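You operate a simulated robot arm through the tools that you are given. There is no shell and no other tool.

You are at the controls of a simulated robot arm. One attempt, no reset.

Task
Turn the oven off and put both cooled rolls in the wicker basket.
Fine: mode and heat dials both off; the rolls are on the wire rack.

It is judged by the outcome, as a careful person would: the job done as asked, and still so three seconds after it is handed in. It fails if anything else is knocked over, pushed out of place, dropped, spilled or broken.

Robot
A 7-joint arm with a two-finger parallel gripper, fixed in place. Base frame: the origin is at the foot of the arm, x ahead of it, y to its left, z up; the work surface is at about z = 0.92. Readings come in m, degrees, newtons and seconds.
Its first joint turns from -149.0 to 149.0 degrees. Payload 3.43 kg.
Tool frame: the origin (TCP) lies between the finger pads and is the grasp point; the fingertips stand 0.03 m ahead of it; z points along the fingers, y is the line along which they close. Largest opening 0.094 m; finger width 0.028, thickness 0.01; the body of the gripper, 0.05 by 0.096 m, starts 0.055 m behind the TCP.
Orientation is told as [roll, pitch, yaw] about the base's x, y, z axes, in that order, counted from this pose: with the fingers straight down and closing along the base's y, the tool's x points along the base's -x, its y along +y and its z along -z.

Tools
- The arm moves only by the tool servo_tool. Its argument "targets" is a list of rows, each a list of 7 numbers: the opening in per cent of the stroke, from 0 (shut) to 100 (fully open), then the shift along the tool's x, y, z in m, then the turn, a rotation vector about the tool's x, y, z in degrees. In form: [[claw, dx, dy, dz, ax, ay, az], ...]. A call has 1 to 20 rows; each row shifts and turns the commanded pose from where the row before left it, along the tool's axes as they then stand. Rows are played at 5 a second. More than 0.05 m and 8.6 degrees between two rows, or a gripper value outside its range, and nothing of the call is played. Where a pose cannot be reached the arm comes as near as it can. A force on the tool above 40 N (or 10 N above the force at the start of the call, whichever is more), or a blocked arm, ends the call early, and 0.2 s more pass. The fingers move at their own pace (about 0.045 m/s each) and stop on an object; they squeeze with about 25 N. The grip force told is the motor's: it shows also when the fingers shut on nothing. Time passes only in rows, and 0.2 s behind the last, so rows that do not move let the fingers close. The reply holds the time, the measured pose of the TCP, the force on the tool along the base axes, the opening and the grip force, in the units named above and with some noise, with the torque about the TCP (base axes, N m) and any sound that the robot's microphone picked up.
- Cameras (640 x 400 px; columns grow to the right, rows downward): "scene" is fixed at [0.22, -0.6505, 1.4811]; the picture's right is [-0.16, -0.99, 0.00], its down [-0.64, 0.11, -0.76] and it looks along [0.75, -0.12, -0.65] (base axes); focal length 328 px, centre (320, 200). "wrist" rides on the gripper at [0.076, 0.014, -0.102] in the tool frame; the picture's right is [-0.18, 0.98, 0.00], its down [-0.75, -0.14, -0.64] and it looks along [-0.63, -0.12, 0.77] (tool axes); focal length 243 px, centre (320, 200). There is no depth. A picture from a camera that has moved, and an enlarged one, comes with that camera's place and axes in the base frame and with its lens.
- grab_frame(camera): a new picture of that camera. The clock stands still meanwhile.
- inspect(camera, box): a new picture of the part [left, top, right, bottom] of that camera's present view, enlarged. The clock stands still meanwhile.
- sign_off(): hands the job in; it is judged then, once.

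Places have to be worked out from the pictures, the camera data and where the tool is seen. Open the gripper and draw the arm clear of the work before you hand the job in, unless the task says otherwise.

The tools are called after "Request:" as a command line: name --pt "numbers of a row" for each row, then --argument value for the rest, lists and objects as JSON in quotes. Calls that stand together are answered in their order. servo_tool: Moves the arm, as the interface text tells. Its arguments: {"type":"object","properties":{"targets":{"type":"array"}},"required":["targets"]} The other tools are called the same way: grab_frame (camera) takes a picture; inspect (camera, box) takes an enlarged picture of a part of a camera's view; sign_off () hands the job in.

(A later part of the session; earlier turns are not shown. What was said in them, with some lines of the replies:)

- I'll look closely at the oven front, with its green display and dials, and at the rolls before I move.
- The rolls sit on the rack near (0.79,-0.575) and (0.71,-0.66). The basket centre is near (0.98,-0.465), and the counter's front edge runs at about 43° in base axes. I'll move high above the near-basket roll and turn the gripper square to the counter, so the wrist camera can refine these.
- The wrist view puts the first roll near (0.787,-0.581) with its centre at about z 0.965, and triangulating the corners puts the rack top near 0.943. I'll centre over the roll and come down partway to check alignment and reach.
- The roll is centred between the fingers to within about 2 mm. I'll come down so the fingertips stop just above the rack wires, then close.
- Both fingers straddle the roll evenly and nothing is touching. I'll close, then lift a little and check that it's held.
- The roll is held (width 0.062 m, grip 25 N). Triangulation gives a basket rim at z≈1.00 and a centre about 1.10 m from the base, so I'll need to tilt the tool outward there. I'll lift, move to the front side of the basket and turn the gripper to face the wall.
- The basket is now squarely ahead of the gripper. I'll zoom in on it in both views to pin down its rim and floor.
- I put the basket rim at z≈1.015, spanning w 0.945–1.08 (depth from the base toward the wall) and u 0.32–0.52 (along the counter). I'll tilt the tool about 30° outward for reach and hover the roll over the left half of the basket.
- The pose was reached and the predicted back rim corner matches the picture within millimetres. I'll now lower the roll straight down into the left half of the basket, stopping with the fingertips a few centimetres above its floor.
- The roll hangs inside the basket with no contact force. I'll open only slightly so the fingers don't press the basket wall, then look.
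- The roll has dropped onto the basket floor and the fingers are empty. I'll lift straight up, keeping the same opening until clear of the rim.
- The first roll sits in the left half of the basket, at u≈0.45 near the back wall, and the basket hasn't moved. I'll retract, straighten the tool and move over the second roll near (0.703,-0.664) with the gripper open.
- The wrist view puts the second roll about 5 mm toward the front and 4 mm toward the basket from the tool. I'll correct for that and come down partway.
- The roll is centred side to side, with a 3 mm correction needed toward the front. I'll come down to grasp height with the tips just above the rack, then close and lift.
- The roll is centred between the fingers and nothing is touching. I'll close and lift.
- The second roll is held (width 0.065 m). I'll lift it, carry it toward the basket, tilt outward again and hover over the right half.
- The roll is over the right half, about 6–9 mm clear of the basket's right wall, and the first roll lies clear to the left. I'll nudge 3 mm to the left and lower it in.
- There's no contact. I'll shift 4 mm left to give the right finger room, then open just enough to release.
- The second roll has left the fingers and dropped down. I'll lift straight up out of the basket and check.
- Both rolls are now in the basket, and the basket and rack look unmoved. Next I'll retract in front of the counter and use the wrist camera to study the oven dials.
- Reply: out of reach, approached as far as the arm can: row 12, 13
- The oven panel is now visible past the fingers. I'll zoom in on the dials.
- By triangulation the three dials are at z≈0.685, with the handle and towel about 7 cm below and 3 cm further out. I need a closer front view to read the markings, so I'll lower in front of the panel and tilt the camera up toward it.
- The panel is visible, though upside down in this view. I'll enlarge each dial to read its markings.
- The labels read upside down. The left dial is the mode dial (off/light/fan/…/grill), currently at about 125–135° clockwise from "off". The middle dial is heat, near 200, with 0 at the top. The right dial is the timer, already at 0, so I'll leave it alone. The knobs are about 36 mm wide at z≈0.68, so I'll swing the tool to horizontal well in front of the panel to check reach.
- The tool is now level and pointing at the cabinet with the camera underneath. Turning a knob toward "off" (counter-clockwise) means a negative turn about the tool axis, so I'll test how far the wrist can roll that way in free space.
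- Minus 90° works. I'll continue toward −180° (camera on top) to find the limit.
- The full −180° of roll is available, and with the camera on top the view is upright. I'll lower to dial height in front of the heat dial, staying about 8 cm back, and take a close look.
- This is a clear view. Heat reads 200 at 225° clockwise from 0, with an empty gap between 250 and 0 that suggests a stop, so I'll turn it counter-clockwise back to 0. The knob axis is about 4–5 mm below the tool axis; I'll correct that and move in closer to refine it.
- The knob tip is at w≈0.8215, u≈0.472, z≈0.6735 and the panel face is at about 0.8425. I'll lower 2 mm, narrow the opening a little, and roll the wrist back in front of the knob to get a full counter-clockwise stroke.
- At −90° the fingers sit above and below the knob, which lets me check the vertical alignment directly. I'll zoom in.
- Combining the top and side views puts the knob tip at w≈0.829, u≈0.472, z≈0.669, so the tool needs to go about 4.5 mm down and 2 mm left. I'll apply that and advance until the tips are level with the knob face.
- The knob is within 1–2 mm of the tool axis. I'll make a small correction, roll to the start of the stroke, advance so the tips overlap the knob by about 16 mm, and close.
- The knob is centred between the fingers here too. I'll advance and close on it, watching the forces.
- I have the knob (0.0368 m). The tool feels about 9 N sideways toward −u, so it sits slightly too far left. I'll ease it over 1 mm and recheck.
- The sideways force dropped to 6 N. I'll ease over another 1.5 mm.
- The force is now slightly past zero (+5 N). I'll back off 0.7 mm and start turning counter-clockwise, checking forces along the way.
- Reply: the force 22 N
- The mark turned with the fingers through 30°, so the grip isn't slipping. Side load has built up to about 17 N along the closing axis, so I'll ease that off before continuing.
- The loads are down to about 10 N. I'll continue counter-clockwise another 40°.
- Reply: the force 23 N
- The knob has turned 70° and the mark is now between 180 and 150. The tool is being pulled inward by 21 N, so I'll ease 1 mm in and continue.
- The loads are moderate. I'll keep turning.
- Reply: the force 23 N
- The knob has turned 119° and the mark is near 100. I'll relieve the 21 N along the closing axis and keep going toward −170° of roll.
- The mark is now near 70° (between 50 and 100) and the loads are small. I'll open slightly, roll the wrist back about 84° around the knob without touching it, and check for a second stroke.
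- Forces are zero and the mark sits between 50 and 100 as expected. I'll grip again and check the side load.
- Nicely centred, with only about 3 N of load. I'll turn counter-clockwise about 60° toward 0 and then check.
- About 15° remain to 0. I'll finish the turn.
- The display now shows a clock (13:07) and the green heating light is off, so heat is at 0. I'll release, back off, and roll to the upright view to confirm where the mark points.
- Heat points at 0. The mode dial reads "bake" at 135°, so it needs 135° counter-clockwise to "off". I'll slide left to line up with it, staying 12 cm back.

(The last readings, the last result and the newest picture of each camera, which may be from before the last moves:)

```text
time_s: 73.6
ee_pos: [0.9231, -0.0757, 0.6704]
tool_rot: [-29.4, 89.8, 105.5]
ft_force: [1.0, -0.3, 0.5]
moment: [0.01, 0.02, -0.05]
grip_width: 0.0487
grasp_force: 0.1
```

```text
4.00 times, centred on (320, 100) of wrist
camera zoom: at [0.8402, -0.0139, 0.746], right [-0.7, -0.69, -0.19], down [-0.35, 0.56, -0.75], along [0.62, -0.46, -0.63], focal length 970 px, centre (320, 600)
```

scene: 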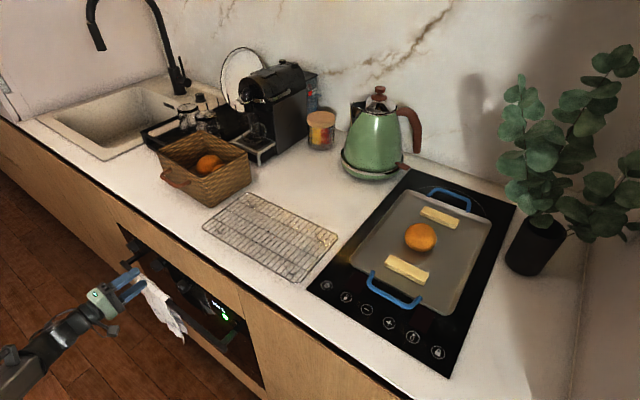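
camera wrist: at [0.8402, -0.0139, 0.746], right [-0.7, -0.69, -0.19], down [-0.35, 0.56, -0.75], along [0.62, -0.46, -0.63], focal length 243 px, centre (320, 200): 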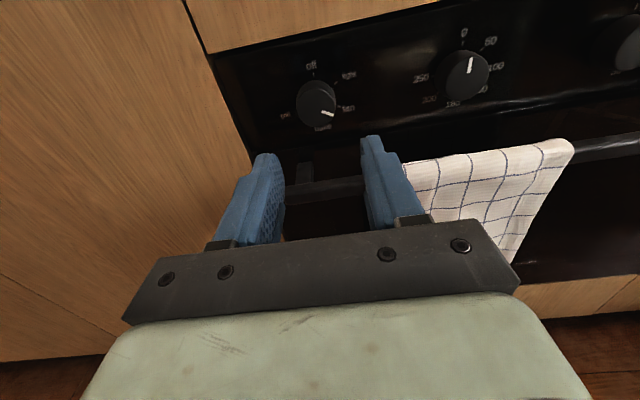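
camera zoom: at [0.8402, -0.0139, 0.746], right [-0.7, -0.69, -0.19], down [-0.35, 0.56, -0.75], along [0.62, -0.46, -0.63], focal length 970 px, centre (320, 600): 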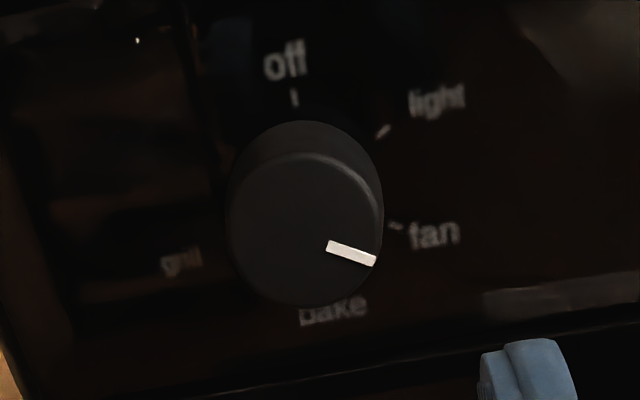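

By comparison with the heat dial, the mode labels are 60° apart and the mark sits at "fan" (about 120°), so it needs about 120° counter-clockwise to "off". The knob axis is about 3.5 mm left of the tool. I'll correct that, roll to −90°, and advance to check vertical alignment.

Request:
servo_tool --pt "52 0 -0.0035 0 0 0 0" --pt "52 0 0 0 0 0 8.4" --pt "52 0 0 0 0 0 8.4" --pt "52 0 0 0 0 0 8.4" --pt "52 0 0 0 0 0 8.4" --pt "52 0 0 0 0 0 8.4" --pt "52 0 0 0 0 0 8.4" --pt "52 0 0 0 0 0 8.4" --pt "52 0 0 0 0 0 8.4" --pt "52 0 0 0 0 0 8.4" --pt "52 0 0 0 0 0 8.4" --pt "52 0 0 0 0 0 6" --pt "52 0 0 0.03 0 0 0" --pt "52 0 0 0.03 0 0 0" --pt "52 0 0 0.025 0 0 0" --pt "52 0 0 0 0 0 0"

Request:
grab_frame --camera "wrist"

Request:
inspect --camera "wrist" --box '[220, 90, 420, 220]'

Request:
inspect --camera "scene" --box '[70, 200, 250, 360]'

```text
time_s: 77.0
ee_pos: [0.9842, -0.1336, 0.6688]
tool_rot: [-89.7, -0.1, 44.9]
ft_force: [0.1, 0.4, 0.0]
moment: [0.0, -0.02, -0.02]
grip_width: 0.0489
grasp_force: 0.1
```

```text
taken
camera wrist: at [0.8573, -0.1152, 0.6548], right [0.13, 0.13, -0.98], down [0.08, 0.99, 0.14], along [0.99, -0.1, 0.12], focal length 243 px, centre (320, 200)
```

wrist: 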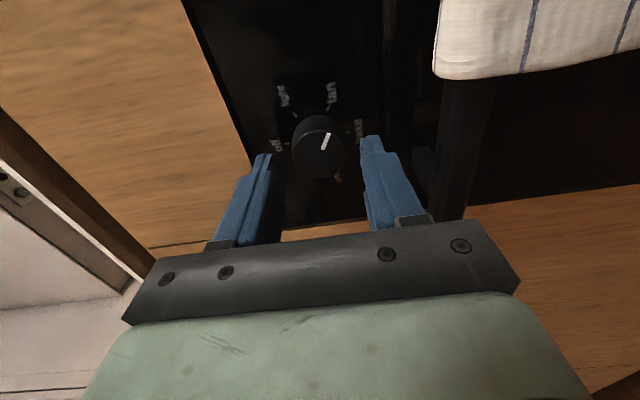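

```text
3.08 times, centred on (320, 155) of wrist
camera zoom: at [0.8573, -0.1152, 0.6548], right [0.13, 0.13, -0.98], down [0.08, 0.99, 0.14], along [0.99, -0.1, 0.12], focal length 746 px, centre (320, 338)
```

zoom: 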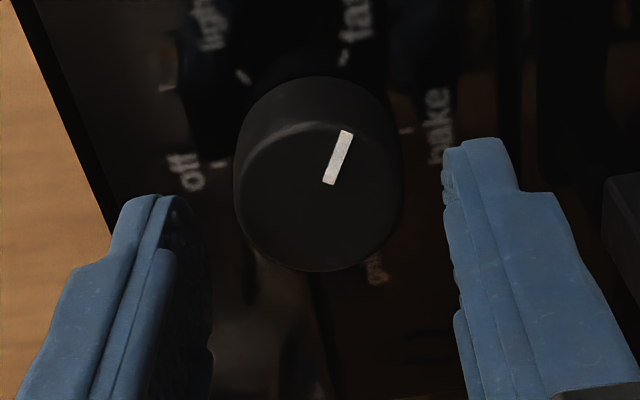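

```text
2.50 times, centred on (160, 280) of scene
camera zoom: at [0.22, -0.6505, 1.4811], right [-0.16, -0.99, 0.0], down [-0.64, 0.11, -0.76], along [0.75, -0.12, -0.65], focal length 819 px, centre (720, 0)
```

zoom: 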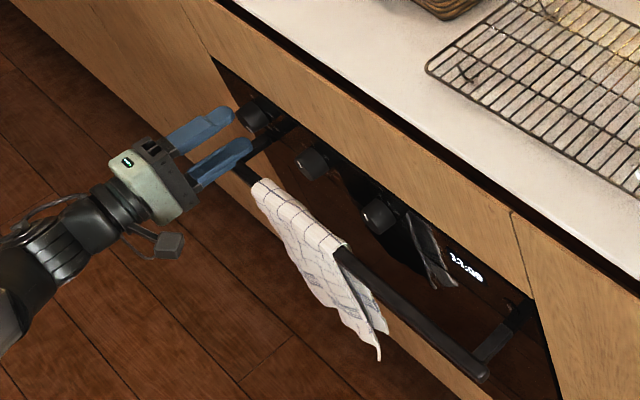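

The mark points exactly at "fan", and vertical alignment is within 1 mm. I'll shift 1.5 mm left, roll to −30°, advance onto the knob and grip.

Request:
servo_tool --pt "52 -0.0015 0 0 0 0 0" --pt "52 0 0 0 0 0 7.5" --pt "52 0 0 0 0 0 7.5" --pt "52 0 0 0 0 0 7.5" --pt "52 0 0 0 0 0 7.5" --pt "52 0 0 0 0 0 7.5" --pt "52 0 0 0 0 0 7.5" --pt "52 0 0 0 0 0 7.5" --pt "52 0 0 0 0 0 7.5" --pt "52 0 0 0.012 0 0 0" --pt "52 0 0 0.0115 0 0 0" --pt "52 0 0 0 0 0 0"

Request:
inspect --camera "wrist" --box '[220, 90, 420, 220]'

Request:
grab_frame --camera "wrist"

```text
time_s: 79.6
ee_pos: [1.0005, -0.149, 0.6691]
tool_rot: [-89.6, -60.2, 44.5]
ft_force: [-0.6, 0.7, 0.9]
moment: [0.0, 0.0, -0.02]
grip_width: 0.0491
grasp_force: 0.1
```

```text
3.08 times, centred on (320, 155) of wrist
camera zoom: at [0.9107, -0.0946, 0.5961], right [0.67, 0.67, -0.33], down [-0.27, 0.63, 0.73], along [0.69, -0.4, 0.6], focal length 746 px, centre (320, 338)
```

zoom: 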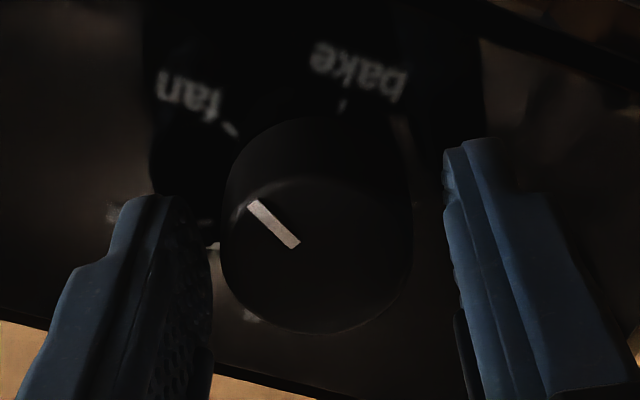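

```text
taken
camera wrist: at [0.9107, -0.0946, 0.5961], right [0.67, 0.67, -0.33], down [-0.27, 0.63, 0.73], along [0.69, -0.4, 0.6], focal length 243 px, centre (320, 200)
```

wrist: 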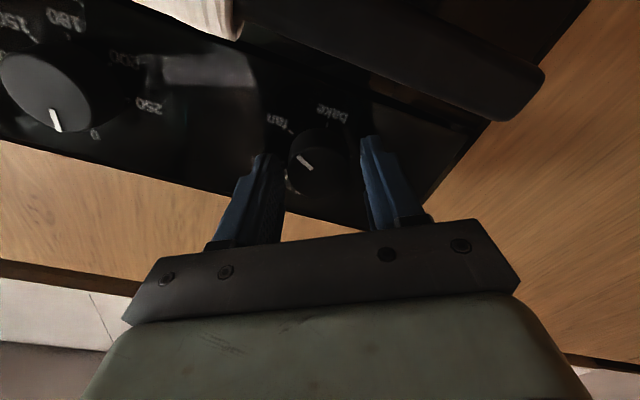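

The fingers straddle the knob with no contact. I'll close and check the centring load.

Request:
servo_tool --pt "0 0 0 0 0 0 0" --pt "0 0 0 0 0 0 0" --pt "0 0 0 0 0 0 0" --pt "0 0 0 0 0 0 0"

```text
time_s: 80.6
ee_pos: [1.0009, -0.1491, 0.6697]
tool_rot: [-89.7, -60.2, 44.5]
ft_force: [-2.7, -5.8, 3.2]
moment: [-0.11, -0.09, -0.15]
grip_width: 0.037
grasp_force: 45.1
```

The load is only about 7 N along the closing axis. I'll ease that by 0.8 mm and begin turning counter-clockwise.

Request:
servo_tool --pt "0 0 -0.0008 0 0 0 0" --pt "0 0 0 0 0 0 -7" --pt "0 0 0 0 0 0 -7" --pt "0 0 0 0 0 0 -7" --pt "0 0 0 0 0 0 -7" --pt "0 0 0 0 0 0 0"

Request:
inspect --camera "wrist" --box '[220, 90, 420, 220]'

```text
time_s: 82.0
ee_pos: [1.0013, -0.1504, 0.6702]
tool_rot: [-89.8, -32.0, 44.7]
ft_force: [-1.2, -3.5, -0.7]
moment: [-0.01, 0.0, 0.03]
grip_width: 0.0371
grasp_force: 45.1
```

```text
3.08 times, centred on (320, 155) of wrist
camera zoom: at [0.8879, -0.1172, 0.6172], right [0.48, 0.48, -0.74], down [-0.05, 0.85, 0.52], along [0.88, -0.21, 0.43], focal length 746 px, centre (320, 338)
```

zoom: 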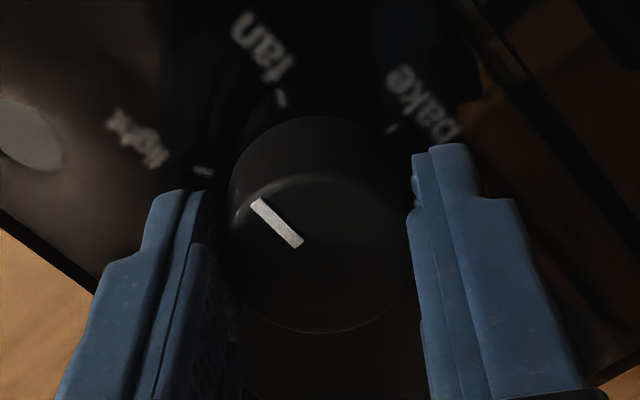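

The knob turns with the grip and the forces are tiny. I'll continue.

Request:
servo_tool --pt "0 0 0 0 0 0 -7" --pt "0 0 0 0 0 0 -7" --pt "0 0 0 0 0 0 -7" --pt "0 0 0 0 0 0 -7" --pt "0 0 0 0 0 0 -7" --pt "0 0 0 0 0 0 0"

Request:
servo_tool --pt "0 0 0 0 0 0 -7" --pt "0 0 0 0 0 0 -7" --pt "0 0 0 0 0 0 -7" --pt "0 0 0 0 0 0 -7" --pt "0 0 0 0 0 0 -7" --pt "0 0 0 0 0 0 0"

Request:
inspect --camera "wrist" --box '[220, 90, 420, 220]'

```text
time_s: 83.4
ee_pos: [1.0014, -0.1497, 0.6706]
tool_rot: [-89.8, 3.0, 44.9]
ft_force: [0.8, 1.0, -1.3]
moment: [0.02, -0.03, -0.41]
grip_width: 0.0371
grasp_force: 45.0
```

```text
time_s: 84.8
ee_pos: [1.0011, -0.1492, 0.6704]
tool_rot: [-89.9, 38.1, 45.1]
ft_force: [-3.5, 7.6, -4.5]
moment: [-0.18, -0.23, -0.56]
grip_width: 0.0373
grasp_force: 45.4
```

```text
3.08 times, centred on (320, 155) of wrist
camera zoom: at [0.8797, -0.1258, 0.7055], right [-0.33, -0.32, -0.89], down [0.03, 0.94, -0.35], along [0.94, -0.14, -0.3], focal length 746 px, centre (320, 338)
```

zoom: 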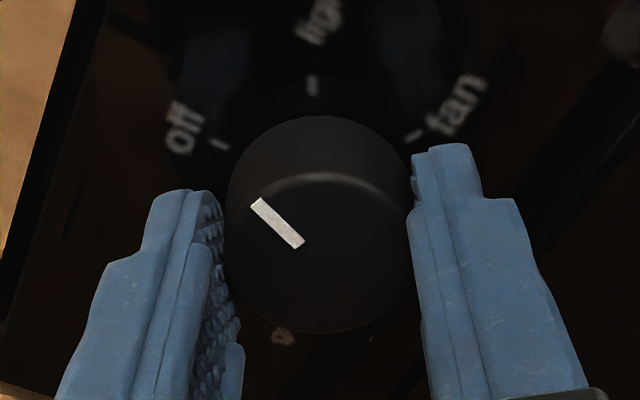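

That's about 98° turned, with roughly 22° to go to "off". I'll finish the stroke.

Request:
servo_tool --pt "0 0 0 0 0 0 -7" --pt "0 0 0 0 0 0 -7" --pt "0 0 0 0 0 0 -7.5" --pt "0 0 0 0 0 0 0" --pt "0 0 0 0 0 0 0"

Request:
inspect --camera "wrist" --box '[220, 90, 420, 220]'

Request:
inspect --camera "scene" --box '[90, 220, 250, 350]'

```text
time_s: 86.0
ee_pos: [1.0007, -0.1494, 0.6709]
tool_rot: [-89.6, 59.3, 45.2]
ft_force: [-5.2, 9.9, -4.0]
moment: [-0.03, -0.02, 0.03]
grip_width: 0.0371
grasp_force: 45.0
```

```text
3.08 times, centred on (320, 155) of wrist
camera zoom: at [0.8924, -0.1133, 0.7282], right [-0.53, -0.53, -0.66], down [-0.1, 0.81, -0.57], along [0.84, -0.24, -0.49], focal length 746 px, centre (320, 338)
```

zoom: 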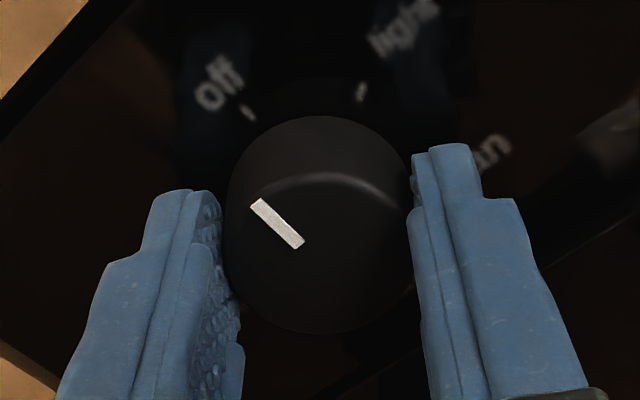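

```text
3.08 times, centred on (170, 285) of scene
camera zoom: at [0.22, -0.6505, 1.4811], right [-0.16, -0.99, 0.0], down [-0.64, 0.11, -0.76], along [0.75, -0.12, -0.65], focal length 1008 px, centre (782, -62)
```

zoom: 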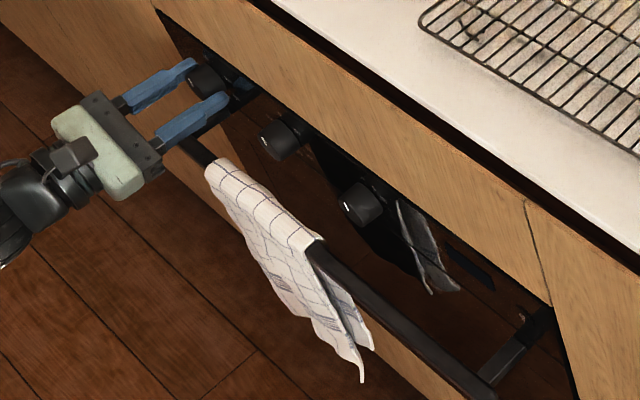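

The display has gone dark, so the oven reads as off. I'll release, back off, and roll upright to verify both marks.

Request:
servo_tool --pt "52 0 0 0 0 0 0" --pt "52 0 0 0 0 0 0" --pt "52 0 0 0 0 0 0" --pt "52 0 0 -0.02 0 0 0" --pt "52 0 0 -0.03 0 0 0" --pt "52 0 0 -0.03 0 0 0" --pt "52 0 0 -0.03 0 0 -8" --pt "52 0 0 0 0 0 -8" --pt "52 0 0 0 0 0 -8" --pt "52 0 0 0 0 0 -6.5" --pt "52 0 0 0 0 0 0"

Request:
grab_frame --camera "wrist"

Request:
inspect --camera "wrist" --box '[240, 50, 400, 150]'

Request:
inspect --camera "wrist" --box '[390, 20, 550, 120]'

```text
time_s: 88.4
ee_pos: [0.924, -0.0722, 0.6702]
tool_rot: [-7.1, 89.8, 127.7]
ft_force: [-0.9, -0.4, 0.1]
moment: [-0.01, 0.02, 0.0]
grip_width: 0.0485
grasp_force: 0.1
```

```text
taken
camera wrist: at [0.8409, -0.0096, 0.7467], right [-0.7, -0.69, -0.18], down [-0.35, 0.56, -0.75], along [0.62, -0.46, -0.63], focal length 243 px, centre (320, 200)
```

wrist: 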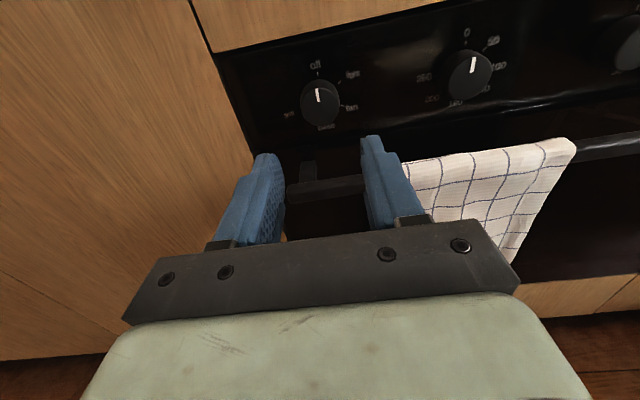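

```text
4.00 times, centred on (320, 100) of wrist
camera zoom: at [0.8409, -0.0096, 0.7467], right [-0.7, -0.69, -0.18], down [-0.35, 0.56, -0.75], along [0.62, -0.46, -0.63], focal length 970 px, centre (320, 600)
```

zoom: 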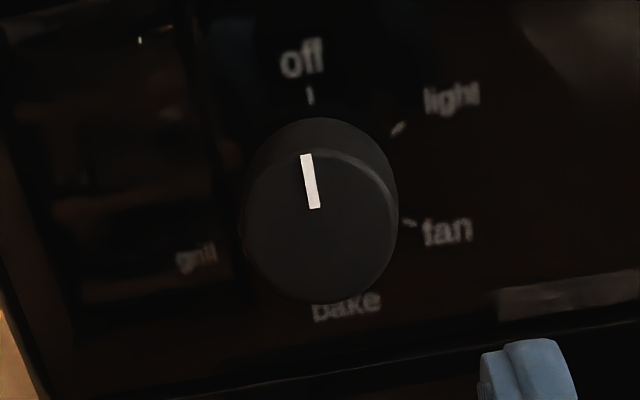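

```text
4.00 times, centred on (470, 70) of wrist
camera zoom: at [0.8409, -0.0096, 0.7467], right [-0.7, -0.69, -0.18], down [-0.35, 0.56, -0.75], along [0.62, -0.46, -0.63], focal length 970 px, centre (-280, 720)
```

zoom: 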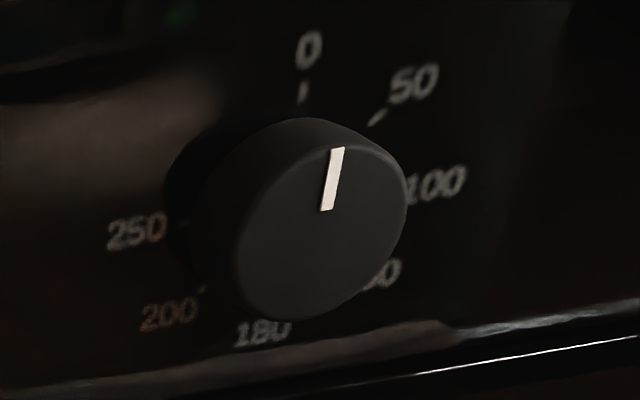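

Both marks point squarely to "off" and "0". I'll open the gripper, draw the arm back clear of the oven, and check the whole scene.

Request:
servo_tool --pt "52 0 0 -0.04 0 0 0" --pt "100 0.01 0 -0.04 0 0 0" --pt "100 0.03 0 -0.03 0 0 0" --pt "100 0.04 0 0 0 0 0" --pt "100 0.04 0 0 0 0 0" --pt "100 0.04 0 0 0 0 0" --pt "100 0 0 0 0 0 0"

Request:
grab_frame --camera "scene"

Request:
inspect --camera "scene" --box '[90, 120, 350, 350]'

Request:
grab_frame --camera "wrist"

```text
time_s: 90.0
ee_pos: [0.8457, 0.005, 0.8303]
tool_rot: [-31.9, 89.8, 102.9]
ft_force: [-0.2, 0.5, 0.9]
moment: [0.02, 0.01, 0.0]
grip_width: 0.0938
grasp_force: 0.1
```

```text
taken
```

scene: 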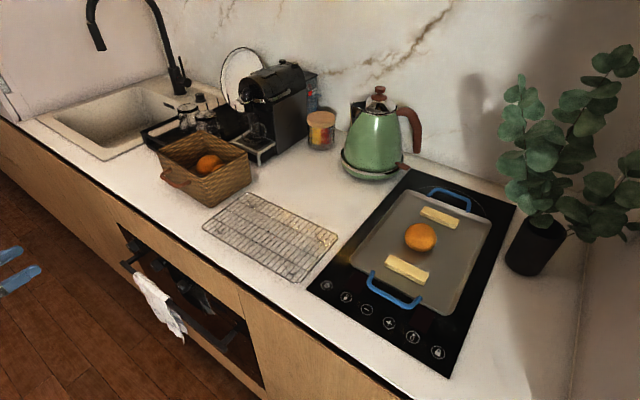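

```text
1.74 times, centred on (220, 235) of scene
camera zoom: at [0.22, -0.6505, 1.4811], right [-0.16, -0.99, 0.0], down [-0.64, 0.11, -0.76], along [0.75, -0.12, -0.65], focal length 570 px, centre (494, 139)
```

zoom: 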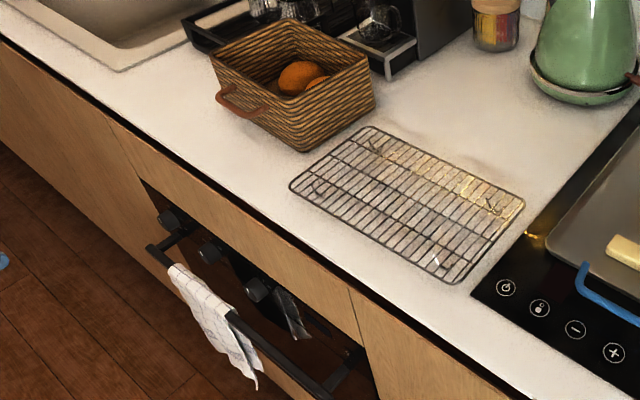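

```text
taken
camera wrist: at [0.7621, 0.067, 0.907], right [-0.7, -0.69, -0.19], down [-0.35, 0.56, -0.75], along [0.62, -0.46, -0.63], focal length 243 px, centre (320, 200)
```

wrist: 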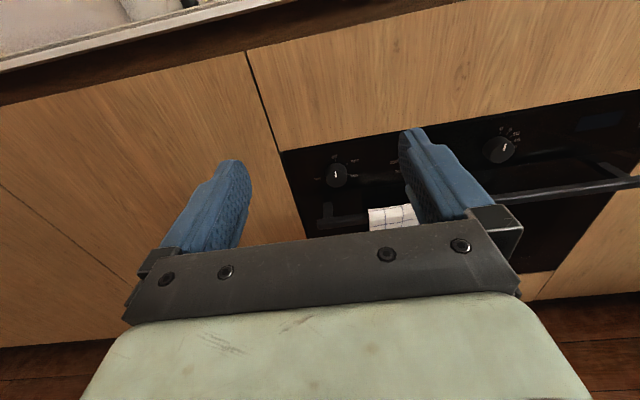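

Everything checks out. Both rolls are in the basket, mode is at off and heat at 0, and the oven display is dark. The towel, rack, hob tray and the rest of the counter look unchanged. The arm is clear with the gripper open, so I'll hand the job in.

Request:
sign_off

```text
The job is handed in.
```

The oven is off and both cooled rolls from the wire rack are in the wicker basket.

- **Oven:** I turned the heat dial from 200 back to 0 and the mode dial from "fan" to "off". The display and the green heating light are both dark. I left the timer alone because it was already at 0.
- **Rolls:** Each one was lowered into the basket and let go about 3 cm above its floor. They are lying side by side inside.
- **Everything else:** The final pictures show the basket, rack, towel, hob tray and the items on it where they were. I left the third roll on the hob tray, since you asked only for the cooled ones.

The gripper is open and the arm is clear of the work.
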